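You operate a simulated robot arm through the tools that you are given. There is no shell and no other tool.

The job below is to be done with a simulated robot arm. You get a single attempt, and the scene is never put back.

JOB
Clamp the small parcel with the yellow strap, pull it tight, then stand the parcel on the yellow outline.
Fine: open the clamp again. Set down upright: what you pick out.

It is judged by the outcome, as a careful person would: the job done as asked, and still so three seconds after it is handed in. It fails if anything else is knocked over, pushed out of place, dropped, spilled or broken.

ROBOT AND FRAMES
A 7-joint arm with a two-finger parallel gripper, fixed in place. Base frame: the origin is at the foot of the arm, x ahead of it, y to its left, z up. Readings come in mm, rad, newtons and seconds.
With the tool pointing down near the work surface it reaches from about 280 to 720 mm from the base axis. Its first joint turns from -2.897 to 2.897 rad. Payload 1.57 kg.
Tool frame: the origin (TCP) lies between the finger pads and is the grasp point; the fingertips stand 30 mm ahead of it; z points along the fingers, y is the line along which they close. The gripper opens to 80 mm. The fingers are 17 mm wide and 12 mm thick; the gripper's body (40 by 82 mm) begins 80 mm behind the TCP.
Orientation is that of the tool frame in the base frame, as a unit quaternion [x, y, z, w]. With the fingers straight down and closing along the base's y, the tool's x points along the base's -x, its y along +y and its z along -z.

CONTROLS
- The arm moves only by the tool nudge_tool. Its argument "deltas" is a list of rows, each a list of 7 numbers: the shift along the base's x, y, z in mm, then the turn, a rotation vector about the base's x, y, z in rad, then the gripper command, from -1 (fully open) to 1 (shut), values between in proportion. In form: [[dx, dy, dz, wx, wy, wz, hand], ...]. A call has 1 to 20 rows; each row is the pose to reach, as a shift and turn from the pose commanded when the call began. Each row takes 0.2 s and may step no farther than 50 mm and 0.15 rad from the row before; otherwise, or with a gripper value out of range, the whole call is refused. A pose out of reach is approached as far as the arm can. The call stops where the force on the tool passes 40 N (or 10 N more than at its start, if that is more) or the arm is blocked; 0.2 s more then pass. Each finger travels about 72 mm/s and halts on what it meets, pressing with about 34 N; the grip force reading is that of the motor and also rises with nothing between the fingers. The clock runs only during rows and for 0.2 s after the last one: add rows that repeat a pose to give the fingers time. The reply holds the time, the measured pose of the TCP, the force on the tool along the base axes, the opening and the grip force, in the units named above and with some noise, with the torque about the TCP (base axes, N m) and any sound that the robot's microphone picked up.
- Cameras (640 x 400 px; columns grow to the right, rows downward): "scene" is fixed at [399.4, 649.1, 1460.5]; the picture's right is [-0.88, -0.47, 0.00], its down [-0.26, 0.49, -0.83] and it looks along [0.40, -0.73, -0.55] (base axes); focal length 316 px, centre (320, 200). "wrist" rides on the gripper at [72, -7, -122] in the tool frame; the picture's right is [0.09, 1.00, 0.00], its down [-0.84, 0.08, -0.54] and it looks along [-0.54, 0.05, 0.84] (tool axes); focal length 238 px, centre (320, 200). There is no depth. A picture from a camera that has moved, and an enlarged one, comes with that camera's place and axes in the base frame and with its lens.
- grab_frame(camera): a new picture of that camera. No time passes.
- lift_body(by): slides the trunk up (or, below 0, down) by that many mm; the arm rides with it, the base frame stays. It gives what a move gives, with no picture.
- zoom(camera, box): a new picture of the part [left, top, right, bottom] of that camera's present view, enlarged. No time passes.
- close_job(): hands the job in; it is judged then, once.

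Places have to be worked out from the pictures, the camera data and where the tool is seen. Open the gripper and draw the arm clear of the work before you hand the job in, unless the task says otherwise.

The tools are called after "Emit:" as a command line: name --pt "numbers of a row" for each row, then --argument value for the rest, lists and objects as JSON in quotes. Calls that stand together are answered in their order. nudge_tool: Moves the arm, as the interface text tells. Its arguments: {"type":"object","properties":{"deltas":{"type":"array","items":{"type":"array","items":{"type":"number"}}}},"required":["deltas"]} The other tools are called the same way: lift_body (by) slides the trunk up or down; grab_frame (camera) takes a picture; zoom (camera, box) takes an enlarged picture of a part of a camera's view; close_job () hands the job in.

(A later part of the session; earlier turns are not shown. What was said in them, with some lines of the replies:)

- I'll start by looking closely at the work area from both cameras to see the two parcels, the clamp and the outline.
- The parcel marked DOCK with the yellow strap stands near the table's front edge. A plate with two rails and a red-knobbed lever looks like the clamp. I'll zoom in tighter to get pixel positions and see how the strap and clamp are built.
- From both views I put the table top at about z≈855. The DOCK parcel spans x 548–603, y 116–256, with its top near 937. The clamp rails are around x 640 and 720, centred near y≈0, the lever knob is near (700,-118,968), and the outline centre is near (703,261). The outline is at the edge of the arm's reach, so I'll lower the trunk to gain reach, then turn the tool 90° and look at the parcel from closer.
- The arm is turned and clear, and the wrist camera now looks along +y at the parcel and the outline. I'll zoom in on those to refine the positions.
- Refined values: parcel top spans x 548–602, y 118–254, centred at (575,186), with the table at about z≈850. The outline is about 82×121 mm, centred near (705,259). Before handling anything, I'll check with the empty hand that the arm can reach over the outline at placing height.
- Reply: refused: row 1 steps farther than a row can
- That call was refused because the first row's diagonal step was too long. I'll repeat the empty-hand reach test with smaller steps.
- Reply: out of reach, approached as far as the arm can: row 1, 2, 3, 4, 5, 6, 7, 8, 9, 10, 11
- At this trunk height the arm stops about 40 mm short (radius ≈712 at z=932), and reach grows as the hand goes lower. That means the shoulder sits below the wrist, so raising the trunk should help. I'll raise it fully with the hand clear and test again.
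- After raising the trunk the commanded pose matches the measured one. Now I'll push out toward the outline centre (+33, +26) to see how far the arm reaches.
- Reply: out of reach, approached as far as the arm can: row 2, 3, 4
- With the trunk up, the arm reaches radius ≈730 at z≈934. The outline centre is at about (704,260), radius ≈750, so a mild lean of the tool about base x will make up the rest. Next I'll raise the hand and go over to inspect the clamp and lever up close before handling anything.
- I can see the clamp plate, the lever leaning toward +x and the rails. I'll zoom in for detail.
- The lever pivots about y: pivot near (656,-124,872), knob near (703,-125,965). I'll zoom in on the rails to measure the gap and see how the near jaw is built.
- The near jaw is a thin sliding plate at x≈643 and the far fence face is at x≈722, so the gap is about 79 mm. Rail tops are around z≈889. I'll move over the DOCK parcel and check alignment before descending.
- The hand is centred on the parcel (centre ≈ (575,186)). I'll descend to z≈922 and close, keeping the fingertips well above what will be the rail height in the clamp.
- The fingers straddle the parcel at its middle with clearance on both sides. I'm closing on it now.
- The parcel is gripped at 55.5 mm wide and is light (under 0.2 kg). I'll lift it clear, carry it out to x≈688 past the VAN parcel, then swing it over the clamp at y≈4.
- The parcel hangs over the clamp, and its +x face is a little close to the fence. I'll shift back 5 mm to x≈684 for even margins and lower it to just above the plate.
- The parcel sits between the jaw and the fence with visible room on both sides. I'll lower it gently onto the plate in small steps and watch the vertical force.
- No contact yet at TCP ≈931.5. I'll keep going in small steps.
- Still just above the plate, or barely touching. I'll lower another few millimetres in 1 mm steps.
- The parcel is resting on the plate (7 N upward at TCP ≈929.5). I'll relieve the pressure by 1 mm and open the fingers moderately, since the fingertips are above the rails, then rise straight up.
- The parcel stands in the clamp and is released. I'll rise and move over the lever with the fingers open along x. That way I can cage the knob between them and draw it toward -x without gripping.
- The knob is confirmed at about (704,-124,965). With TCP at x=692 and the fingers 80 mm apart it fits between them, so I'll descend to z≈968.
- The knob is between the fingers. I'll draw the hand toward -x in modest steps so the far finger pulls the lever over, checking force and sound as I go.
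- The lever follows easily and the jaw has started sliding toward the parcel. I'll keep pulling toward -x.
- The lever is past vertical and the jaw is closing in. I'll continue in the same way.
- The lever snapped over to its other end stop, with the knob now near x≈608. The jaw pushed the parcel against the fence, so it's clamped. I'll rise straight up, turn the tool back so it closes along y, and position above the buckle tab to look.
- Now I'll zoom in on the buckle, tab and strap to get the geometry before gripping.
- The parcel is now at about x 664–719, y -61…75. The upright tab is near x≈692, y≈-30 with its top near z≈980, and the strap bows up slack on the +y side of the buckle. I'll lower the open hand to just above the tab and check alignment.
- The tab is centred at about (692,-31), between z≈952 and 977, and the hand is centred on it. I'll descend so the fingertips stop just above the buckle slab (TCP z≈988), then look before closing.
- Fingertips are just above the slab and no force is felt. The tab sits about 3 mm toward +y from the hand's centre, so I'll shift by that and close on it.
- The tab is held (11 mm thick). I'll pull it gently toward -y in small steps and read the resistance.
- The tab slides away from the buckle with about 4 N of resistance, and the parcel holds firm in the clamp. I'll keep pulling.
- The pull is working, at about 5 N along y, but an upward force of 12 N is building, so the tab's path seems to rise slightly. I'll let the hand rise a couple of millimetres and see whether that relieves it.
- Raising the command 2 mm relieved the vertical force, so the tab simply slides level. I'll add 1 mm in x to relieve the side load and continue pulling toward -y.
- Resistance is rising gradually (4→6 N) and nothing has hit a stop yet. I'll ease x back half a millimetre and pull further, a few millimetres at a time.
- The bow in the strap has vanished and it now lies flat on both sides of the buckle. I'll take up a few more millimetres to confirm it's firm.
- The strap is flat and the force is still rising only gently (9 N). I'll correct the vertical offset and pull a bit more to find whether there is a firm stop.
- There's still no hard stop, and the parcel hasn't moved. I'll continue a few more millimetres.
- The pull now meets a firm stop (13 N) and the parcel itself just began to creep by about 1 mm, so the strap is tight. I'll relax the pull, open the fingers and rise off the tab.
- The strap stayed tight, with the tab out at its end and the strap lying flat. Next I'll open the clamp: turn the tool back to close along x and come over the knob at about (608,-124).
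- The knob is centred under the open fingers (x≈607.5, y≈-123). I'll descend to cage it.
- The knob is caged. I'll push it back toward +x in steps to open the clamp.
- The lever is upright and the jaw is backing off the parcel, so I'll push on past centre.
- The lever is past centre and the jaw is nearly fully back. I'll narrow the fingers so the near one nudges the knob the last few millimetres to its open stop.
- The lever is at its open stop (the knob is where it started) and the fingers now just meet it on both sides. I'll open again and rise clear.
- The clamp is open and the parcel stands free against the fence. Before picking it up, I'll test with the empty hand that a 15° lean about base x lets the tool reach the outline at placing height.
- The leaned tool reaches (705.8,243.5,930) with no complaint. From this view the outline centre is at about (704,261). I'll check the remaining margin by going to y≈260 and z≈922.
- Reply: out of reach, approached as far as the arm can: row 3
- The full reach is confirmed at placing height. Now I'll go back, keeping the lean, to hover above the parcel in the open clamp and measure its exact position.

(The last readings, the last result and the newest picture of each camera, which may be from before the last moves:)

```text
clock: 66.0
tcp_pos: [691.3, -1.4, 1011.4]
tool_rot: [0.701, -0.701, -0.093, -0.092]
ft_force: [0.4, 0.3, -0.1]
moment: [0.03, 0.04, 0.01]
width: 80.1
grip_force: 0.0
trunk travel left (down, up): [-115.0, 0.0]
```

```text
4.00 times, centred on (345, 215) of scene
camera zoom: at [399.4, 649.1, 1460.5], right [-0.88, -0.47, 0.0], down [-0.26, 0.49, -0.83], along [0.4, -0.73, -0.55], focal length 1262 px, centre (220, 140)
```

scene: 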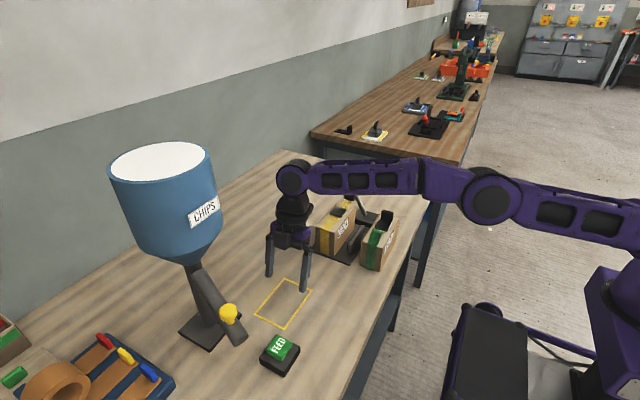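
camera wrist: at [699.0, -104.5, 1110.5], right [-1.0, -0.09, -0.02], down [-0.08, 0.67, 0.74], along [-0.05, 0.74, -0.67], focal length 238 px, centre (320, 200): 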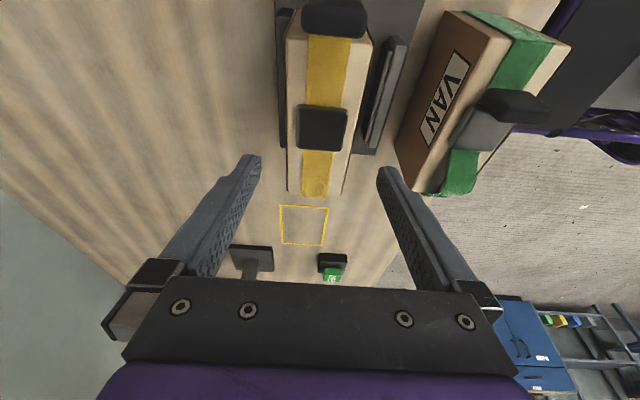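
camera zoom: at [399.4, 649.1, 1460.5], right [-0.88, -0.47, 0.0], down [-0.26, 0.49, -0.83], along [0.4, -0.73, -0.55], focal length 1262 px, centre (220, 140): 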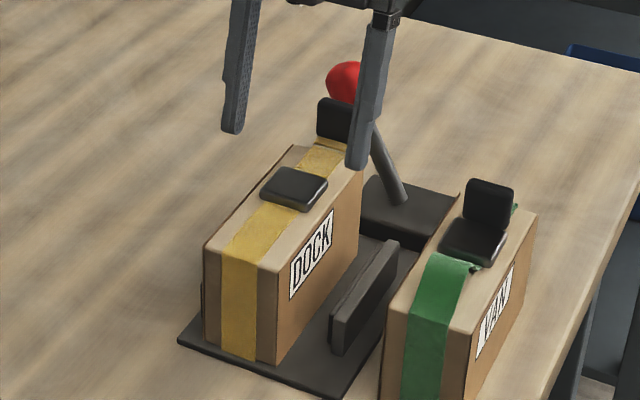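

Emit:
zoom --camera "wrist" --box '[250, 0, 410, 210]'

```text
1.90 times, centred on (330, 105) of wrist
camera zoom: at [699.0, -104.5, 1110.5], right [-1.0, -0.09, -0.02], down [-0.08, 0.67, 0.74], along [-0.05, 0.74, -0.67], focal length 454 px, centre (301, 381)
```

zoom: 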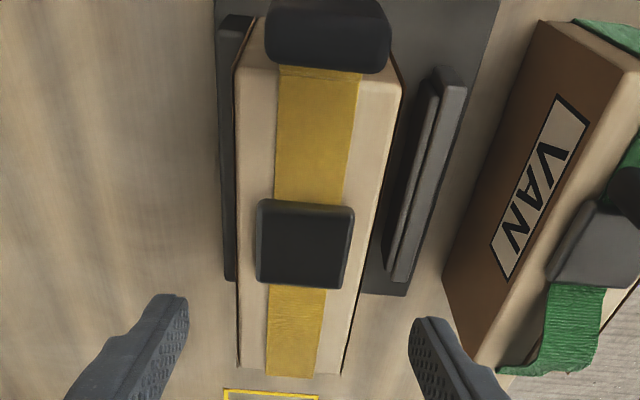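

The parcel's centre is at about (693.3, 3.7), aligned with the axes. I'll descend to TCP z≈929, gripping about 10 mm to the -y side of centre, with the fingertips staying above the rails.

Emit:
nudge_tool --pt "2 -4 -25 0 0 0 -1" --pt "2 -4 -50 0 0 0 -1" --pt "2 -4 -70 0 0 0 -1" --pt "2 -4 -82 0 0 0 -1" --pt "2 -4 -82 0 0 0 -1"

Emit:
grab_frame --camera "wrist"

Emit:
zoom --camera "scene" --box '[290, 165, 400, 265]'

```text
clock: 67.2
tcp_pos: [694.6, -5.1, 929.0]
tool_rot: [-0.701, 0.701, 0.092, 0.092]
ft_force: [-0.7, -0.1, 0.4]
moment: [-0.02, 0.02, -0.02]
width: 79.9
grip_force: 0.0
trunk travel left (down, up): [-115.0, 0.0]
```

```text
taken
camera wrist: at [700.8, -108.1, 1028.1], right [-1.0, -0.09, -0.02], down [-0.08, 0.67, 0.74], along [-0.05, 0.74, -0.67], focal length 238 px, centre (320, 200)
```

wrist: 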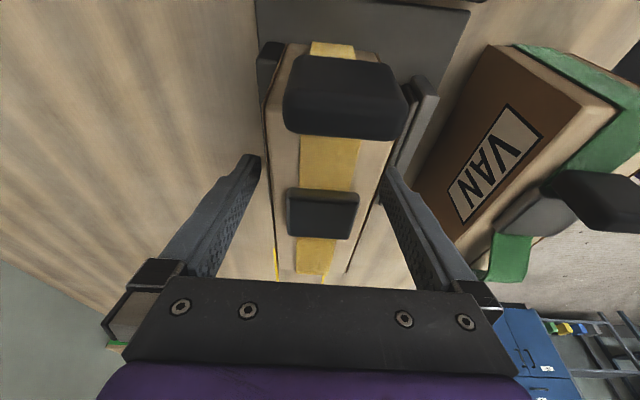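

```text
4.00 times, centred on (345, 215) of scene
camera zoom: at [399.4, 649.1, 1460.5], right [-0.88, -0.47, 0.0], down [-0.26, 0.49, -0.83], along [0.4, -0.73, -0.55], focal length 1262 px, centre (220, 140)
```

zoom: 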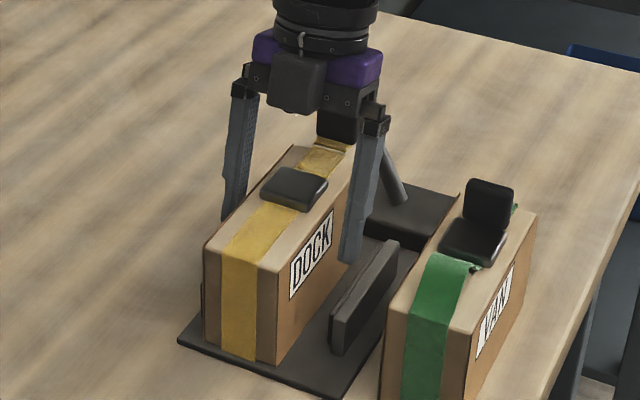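

The fingers straddle the parcel above the rails with no contact. I'm closing on it and lifting slightly to check the hold.

Emit:
nudge_tool --pt "0 0 0 0 0 0 -0.3" --pt "0 0 0 0 0 0 1" --pt "0 0 0 0 0 0 1" --pt "0 0 0 0 0 0 1"

Emit:
nudge_tool --pt "0 0 4 0 0 0 1" --pt "0 0 10 0 0 0 1" --pt "0 0 20 0 0 0 1" --pt "0 0 20 0 0 0 1"

Emit:
grab_frame --camera "wrist"

Emit:
zoom --camera "scene" --box '[290, 165, 400, 265]'

```text
clock: 68.2
tcp_pos: [692.9, -5.3, 929.3]
tool_rot: [0.701, -0.701, -0.093, -0.091]
ft_force: [-8.9, 0.6, 0.6]
moment: [0.03, 0.32, 0.08]
width: 55.6
grip_force: 34.2
trunk travel left (down, up): [-115.0, 0.0]
```

```text
clock: 69.2
tcp_pos: [693.5, -3.4, 949.3]
tool_rot: [-0.701, 0.701, 0.093, 0.092]
ft_force: [-14.9, -0.6, -6.3]
moment: [-0.06, 1.02, 0.07]
width: 55.5
grip_force: 33.7
trunk travel left (down, up): [-115.0, 0.0]
```

```text
taken
camera wrist: at [700.4, -107.3, 1048.3], right [-1.0, -0.09, -0.02], down [-0.08, 0.67, 0.74], along [-0.05, 0.74, -0.67], focal length 238 px, centre (320, 200)
```

wrist: 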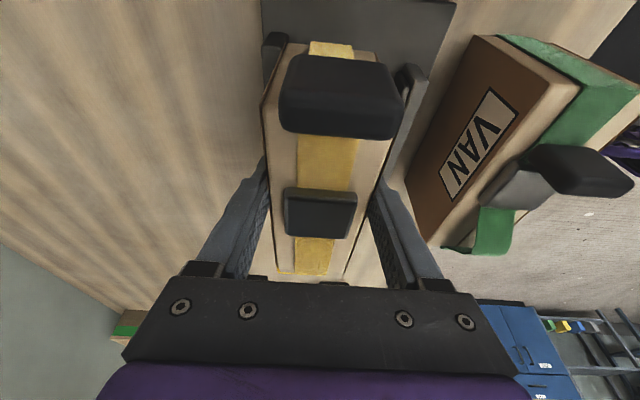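

```text
4.00 times, centred on (345, 215) of scene
camera zoom: at [399.4, 649.1, 1460.5], right [-0.88, -0.47, 0.0], down [-0.26, 0.49, -0.83], along [0.4, -0.73, -0.55], focal length 1262 px, centre (220, 140)
```

zoom: 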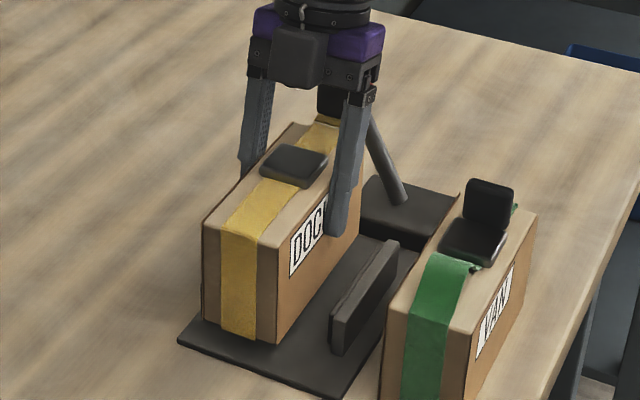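

The parcel is held but rubs the fence (-15 N in x). I'll shift 4 mm toward -x to free it, then lift on.

Emit:
nudge_tool --pt "-2 0 0 0 0 0 1" --pt "-4 0 0 0 0 0 1" --pt "-5 0 0 0 0 0 1" --pt "-5 0 0 0 0 0 1"

Emit:
zoom --camera "scene" --box '[290, 165, 400, 265]'

```text
clock: 70.2
tcp_pos: [689.8, -3.2, 950.0]
tool_rot: [-0.701, 0.701, 0.091, 0.093]
ft_force: [0.0, -0.2, -2.1]
moment: [-0.02, 0.01, -0.02]
width: 55.8
grip_force: 33.9
trunk travel left (down, up): [-115.0, 0.0]
```

```text
4.00 times, centred on (345, 215) of scene
camera zoom: at [399.4, 649.1, 1460.5], right [-0.88, -0.47, 0.0], down [-0.26, 0.49, -0.83], along [0.4, -0.73, -0.55], focal length 1262 px, centre (220, 140)
```

zoom: 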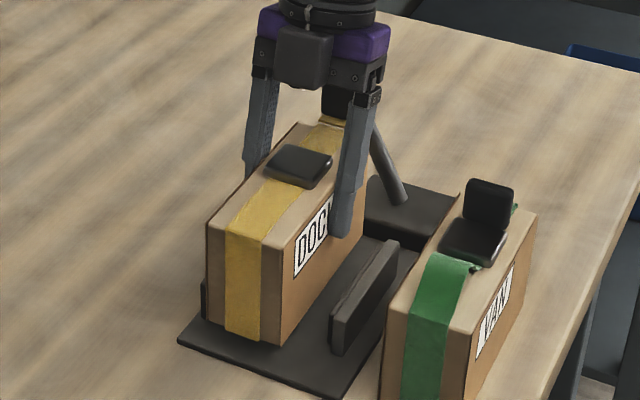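

The parcel hangs free now with only its 2 N weight. I'll lift it clear of the rails, carry it along +y, and come down to about 9 mm above the table over the outline.

Emit:
nudge_tool --pt "0 0 15 0 0 0 1" --pt "0 0 36 0 0 0 1" --pt "0 30 36 0 0 0 1" --pt "0 65 36 0 0 0 1" --pt "0 100 36 0 0 0 1" --pt "0 130 36 0 0 0 1" --pt "0 160 30 0 0 0 1" --pt "0 190 15 0 0 0 1" --pt "4 215 2 0 0 0 1" --pt "8 235 -7 0 0 0 1" --pt "12 248 -13 0 0 0 1" --pt "15 256 -18 0 0 0 1" --pt "15 256 -18 0 0 0 1"

Emit:
grab_frame --camera "wrist"

Emit:
grab_frame --camera "scene"

Emit:
zoom --camera "scene" --box '[230, 220, 360, 350]'

```text
clock: 73.0
tcp_pos: [703.5, 251.8, 932.8]
tool_rot: [0.701, -0.701, -0.093, -0.092]
ft_force: [0.5, 0.2, -3.6]
moment: [-0.04, 0.02, 0.01]
width: 56.0
grip_force: 33.8
trunk travel left (down, up): [-115.0, 0.0]
```

```text
taken
camera wrist: at [710.6, 148.3, 1031.2], right [-1.0, -0.09, -0.02], down [-0.08, 0.67, 0.74], along [-0.05, 0.74, -0.67], focal length 238 px, centre (320, 200)
```

wrist: 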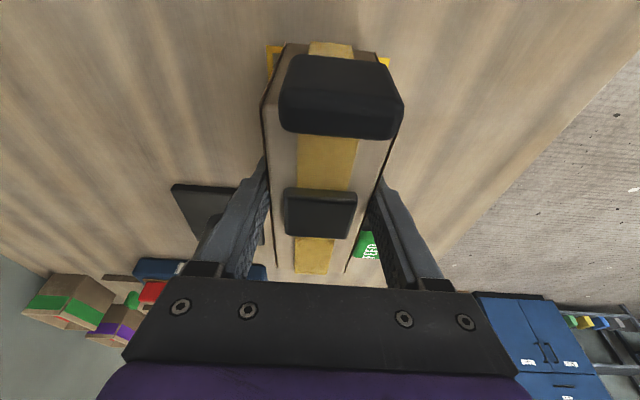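

```text
taken
```

scene: 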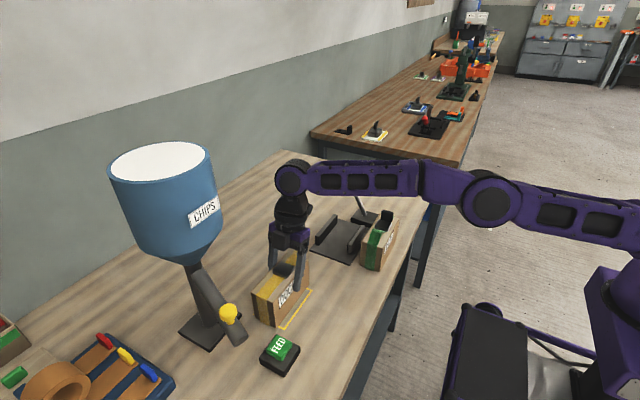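

```text
3.08 times, centred on (295, 285) of scene
camera zoom: at [399.4, 649.1, 1460.5], right [-0.88, -0.47, 0.0], down [-0.26, 0.49, -0.83], along [0.4, -0.73, -0.55], focal length 971 px, centre (397, -62)
```

zoom: 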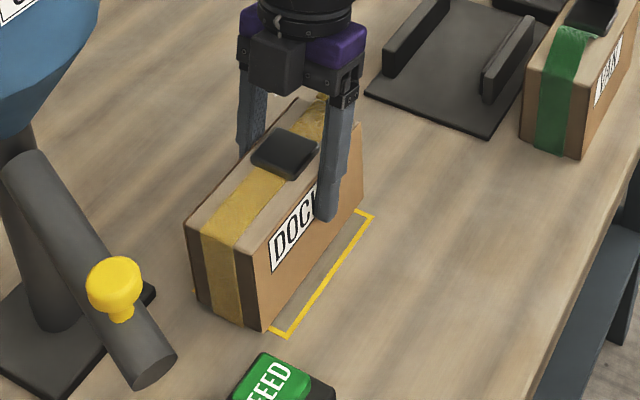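

The parcel's lower corner works out at about (679,328), matching a parcel centred on the outline. I'll lower it gently to the table in small steps.

Emit:
nudge_tool --pt "0 0 -3 0 0 0 1" --pt "0 0 -6 0 0 0 1" --pt "0 0 -6 0 0 0 1"

Emit:
nudge_tool --pt "0 0 -1.5 0 0 0 1" --pt "0 0 -1.5 0 0 0 1"

Emit:
nudge_tool --pt "0 0 -1 0 0 0 1" --pt "0 0 -1 0 0 0 1"

```text
clock: 73.8
tcp_pos: [704.2, 252.6, 926.6]
tool_rot: [0.701, -0.701, -0.092, -0.092]
ft_force: [0.7, -1.4, -2.4]
moment: [-0.01, -0.02, 0.0]
width: 55.7
grip_force: 34.1
trunk travel left (down, up): [-115.0, 0.0]
```

```text
clock: 74.4
tcp_pos: [704.5, 250.8, 925.7]
tool_rot: [-0.701, 0.701, 0.092, 0.091]
ft_force: [0.8, 0.0, -2.6]
moment: [-0.03, 0.0, 0.02]
width: 55.9
grip_force: 34.0
trunk travel left (down, up): [-115.0, 0.0]
```

```text
clock: 75.0
tcp_pos: [704.4, 251.5, 924.4]
tool_rot: [0.701, -0.701, -0.093, -0.092]
ft_force: [0.3, 0.6, -2.5]
moment: [0.05, -0.01, -0.01]
width: 55.8
grip_force: 34.3
trunk travel left (down, up): [-115.0, 0.0]
```

Not touching yet at TCP ≈924. I'll continue in 1 mm steps.

Emit:
nudge_tool --pt "0 0 -1 0 0 0 1" --pt "0 0 -1 0 0 0 1"

Emit:
nudge_tool --pt "0 0 -1 0 0 0 1" --pt "0 0 -1 0 0 0 1"

Emit:
nudge_tool --pt "0 0 -0.7 0 0 0 1" --pt "0 0 -0.7 0 0 0 1"

```text
clock: 75.6
tcp_pos: [705.4, 252.4, 923.3]
tool_rot: [-0.701, 0.701, 0.092, 0.093]
ft_force: [-1.1, -0.3, 3.4]
moment: [-0.28, 0.14, -0.02]
width: 55.6
grip_force: 34.1
trunk travel left (down, up): [-115.0, 0.0]
```

```text
clock: 76.2
tcp_pos: [705.5, 252.3, 923.8]
tool_rot: [0.701, -0.701, -0.092, -0.094]
ft_force: [-0.5, -1.3, 10.6]
moment: [-0.55, 0.45, -0.03]
width: 55.9
grip_force: 34.0
trunk travel left (down, up): [-115.0, 0.0]
```

```text
clock: 76.8
tcp_pos: [704.9, 252.0, 923.8]
tool_rot: [-0.7, 0.702, 0.091, 0.094]
ft_force: [0.8, -0.4, 18.3]
moment: [-0.59, 0.52, 0.07]
width: 55.5
grip_force: 34.1
trunk travel left (down, up): [-115.0, 0.0]
```

The parcel is on the table (18 N up at TCP ≈923.5). I'll relieve the pressing, check the picture, then open.

Emit:
nudge_tool --pt "0 0 1 0 0 0 1" --pt "0 0 2 0 0 0 1" --pt "0 0 2 0 0 0 1"

Emit:
zoom --camera "scene" --box '[230, 220, 360, 350]'

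Emit:
grab_frame --camera "wrist"

```text
clock: 77.6
tcp_pos: [703.6, 251.0, 922.8]
tool_rot: [-0.701, 0.701, 0.092, 0.093]
ft_force: [3.9, 0.0, 8.6]
moment: [0.75, -0.34, -0.21]
width: 55.7
grip_force: 33.9
trunk travel left (down, up): [-115.0, 0.0]
```

```text
3.08 times, centred on (295, 285) of scene
camera zoom: at [399.4, 649.1, 1460.5], right [-0.88, -0.47, 0.0], down [-0.26, 0.49, -0.83], along [0.4, -0.73, -0.55], focal length 971 px, centre (397, -62)
```

zoom: 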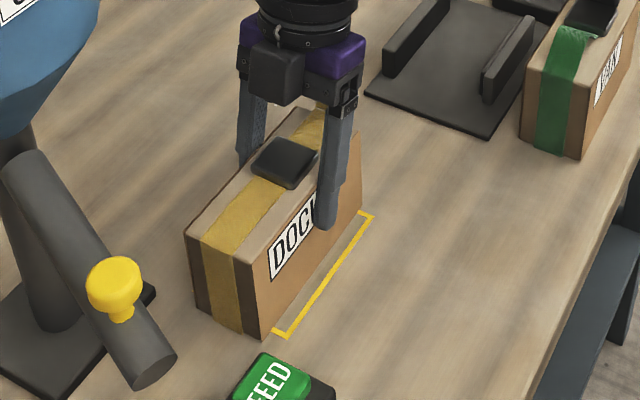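

```text
taken
camera wrist: at [711.3, 148.5, 1022.1], right [-1.0, -0.09, -0.03], down [-0.08, 0.67, 0.74], along [-0.05, 0.74, -0.67], focal length 238 px, centre (320, 200)
```

wrist: 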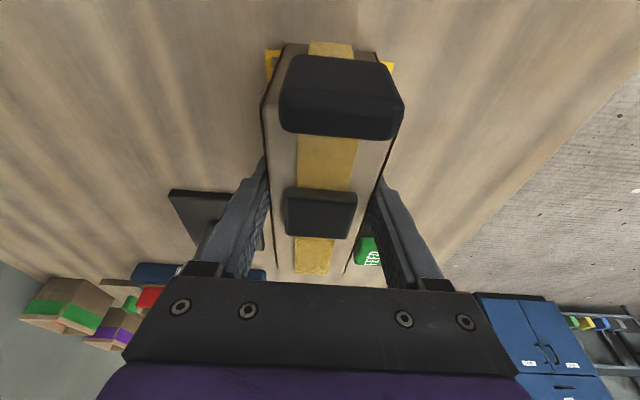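

The parcel is well placed, so I'll open the fingers gradually to let it settle.

Emit:
nudge_tool --pt "0 0 0 0 0 0 -0.45" --pt "0 0 0 0 0 0 -0.6" --pt "0 0 0 0 0 0 -0.8" --pt "0 0 0 0 0 0 -0.8"

Emit:
zoom --camera "scene" --box '[230, 220, 360, 350]'

Emit:
grab_frame --camera "wrist"

```text
clock: 78.6
tcp_pos: [704.4, 252.6, 922.7]
tool_rot: [-0.701, 0.701, 0.093, 0.093]
ft_force: [0.4, -0.4, 0.0]
moment: [0.02, 0.03, 0.01]
width: 71.8
grip_force: 0.0
trunk travel left (down, up): [-115.0, 0.0]
```

```text
3.08 times, centred on (295, 285) of scene
camera zoom: at [399.4, 649.1, 1460.5], right [-0.88, -0.47, 0.0], down [-0.26, 0.49, -0.83], along [0.4, -0.73, -0.55], focal length 971 px, centre (397, -62)
```

zoom: 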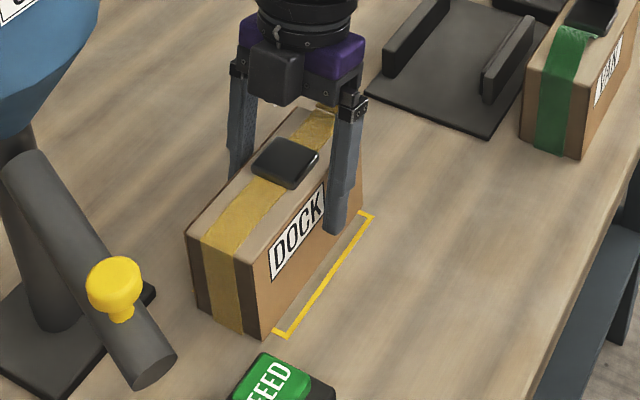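

```text
taken
camera wrist: at [711.6, 148.8, 1022.0], right [-1.0, -0.09, -0.02], down [-0.08, 0.67, 0.74], along [-0.05, 0.74, -0.67], focal length 238 px, centre (320, 200)
```

wrist: 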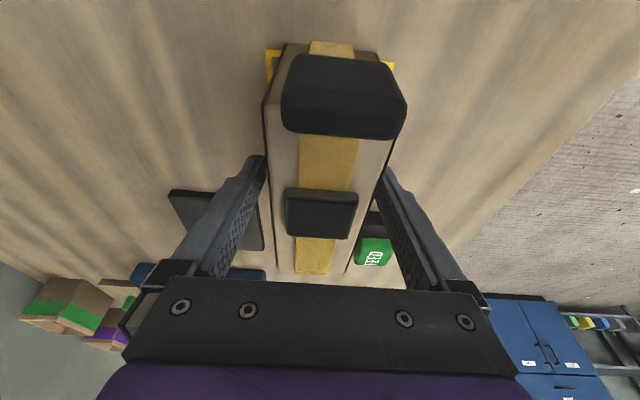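

The hand is free of the parcel, which stands upright. I'll open fully and withdraw upward with a drift toward -y, staying within reach so the fingers don't drag on its sides.

Emit:
nudge_tool --pt "0 0 0 0 0 0 -1" --pt "0 -5 8 0 0 0 -1" --pt "0 -10 18 0 0 0 -1" --pt "0 -18 32 0 0 0 -1" --pt "0 -28 50 0 0 0 -1" --pt "-2 -36 70 0 0 0 -1" --pt "-15 -50 100 0 0 0 -1" --pt "-35 -60 125 0 0 0 -1" --pt "-60 -75 140 0 0 0 -1" --pt "-60 -75 140 0 0 0 -1"

Emit:
zoom --camera "scene" --box '[230, 220, 360, 350]'

Emit:
grab_frame --camera "wrist"

```text
clock: 80.8
tcp_pos: [643.3, 176.3, 1062.8]
tool_rot: [-0.701, 0.701, 0.092, 0.093]
ft_force: [0.6, -0.5, -0.1]
moment: [-0.03, 0.0, 0.03]
width: 80.1
grip_force: 0.0
trunk travel left (down, up): [-115.0, 0.0]
```

```text
3.08 times, centred on (295, 285) of scene
camera zoom: at [399.4, 649.1, 1460.5], right [-0.88, -0.47, 0.0], down [-0.26, 0.49, -0.83], along [0.4, -0.73, -0.55], focal length 971 px, centre (397, -62)
```

zoom: 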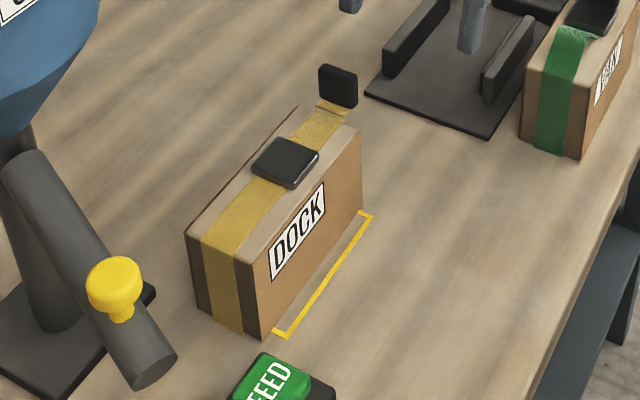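

```text
taken
camera wrist: at [650.1, 73.4, 1161.1], right [-1.0, -0.09, -0.02], down [-0.08, 0.67, 0.74], along [-0.05, 0.74, -0.67], focal length 238 px, centre (320, 200)
```

wrist: 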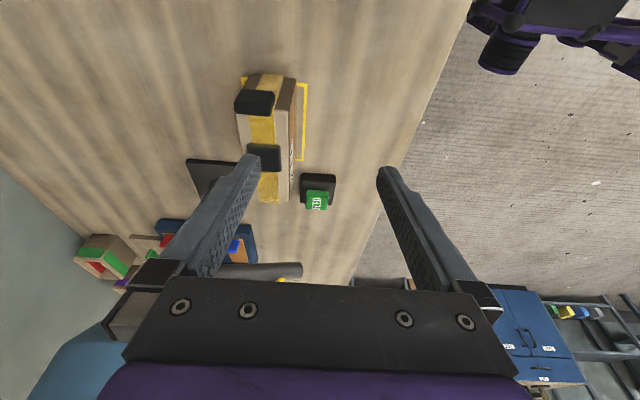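

The parcel stands upright and flat, centred on the outline within a couple of millimetres, with the strap tight. I'll draw the arm back to a clear spot, straighten the tool, and check the whole scene.

Emit:
nudge_tool --pt "-30 -20 15 -0.09 0 0 -1" --pt "-60 -40 30 -0.18 0 0 -1" --pt "-90 -60 45 -0.2618 0 0 -1" --pt "-120 -80 60 -0.2618 0 0 -1" --pt "-150 -100 75 -0.2618 0 0 -1" --pt "-180 -110 80 -0.2618 0 0 -1" --pt "-180 -110 80 -0.2618 0 0 -1"

Emit:
grab_frame --camera "scene"

Emit:
zoom --camera "scene" --box '[240, 180, 420, 340]'

Emit:
grab_frame --camera "wrist"

```text
clock: 82.4
tcp_pos: [463.9, 65.1, 1143.0]
tool_rot: [-0.707, 0.707, 0.0, 0.0]
ft_force: [1.0, 0.7, -0.6]
moment: [-0.01, -0.01, 0.01]
width: 80.3
grip_force: 0.2
trunk travel left (down, up): [-115.0, 0.0]
```

```text
taken
```

scene: 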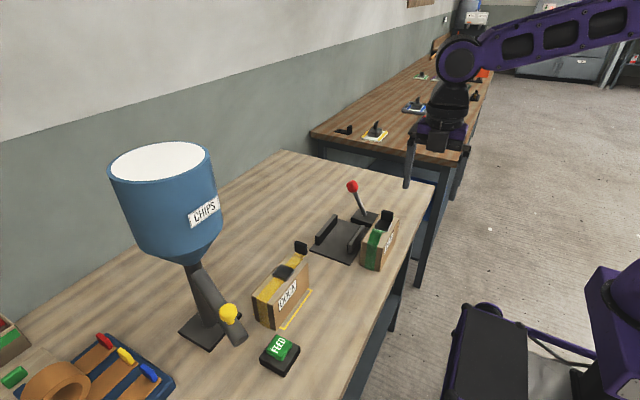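

```text
2.50 times, centred on (330, 260) of scene
camera zoom: at [399.4, 649.1, 1460.5], right [-0.88, -0.47, 0.0], down [-0.26, 0.49, -0.83], along [0.4, -0.73, -0.55], focal length 789 px, centre (295, 50)
```

zoom: 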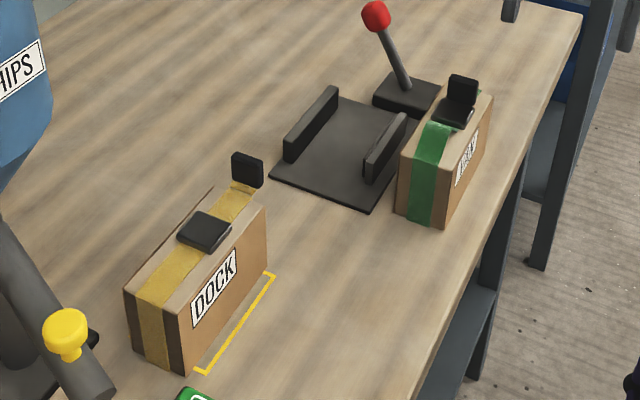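

```text
taken
camera wrist: at [471.4, -8.1, 1264.4], right [-1.0, -0.09, 0.0], down [-0.08, 0.84, 0.54], along [-0.05, 0.54, -0.84], focal length 238 px, centre (320, 200)
```

wrist: 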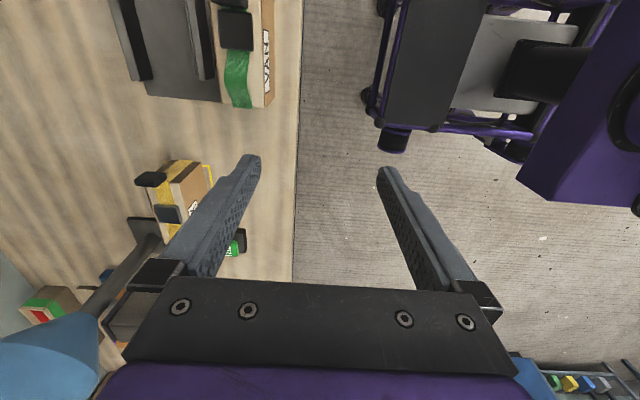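

The parcel stands upright on the outline with its strap tight. The clamp is open, the VAN parcel and everything else are where they were, and the open gripper is well clear. I'm handing the job in.

Emit:
close_job

```text
The job is handed in.
```

The job is handed in: the yellow-strapped parcel (DOCK) was clamped, its strap pulled tight, and it now stands upright on the yellow outline. I don't have the judge's result yet.

- **Strap:** I pulled the tab about 50 mm until it met a firm stop. The slack went out of the strap and it stayed flat after I let go. At the very end of the pull the parcel crept about 1 mm in the clamp.
- **Clamp:** it is open again, with the lever back at its starting position.
- **Placement:** the parcel is centred on the outline to within about 2 mm. At about 140 mm it is longer than the roughly 120 mm outline, so it sticks out about 8–10 mm at each end.
- **Surroundings:** in the final pictures, the VAN parcel and everything else were where they started. The gripper is open and clear of the work.
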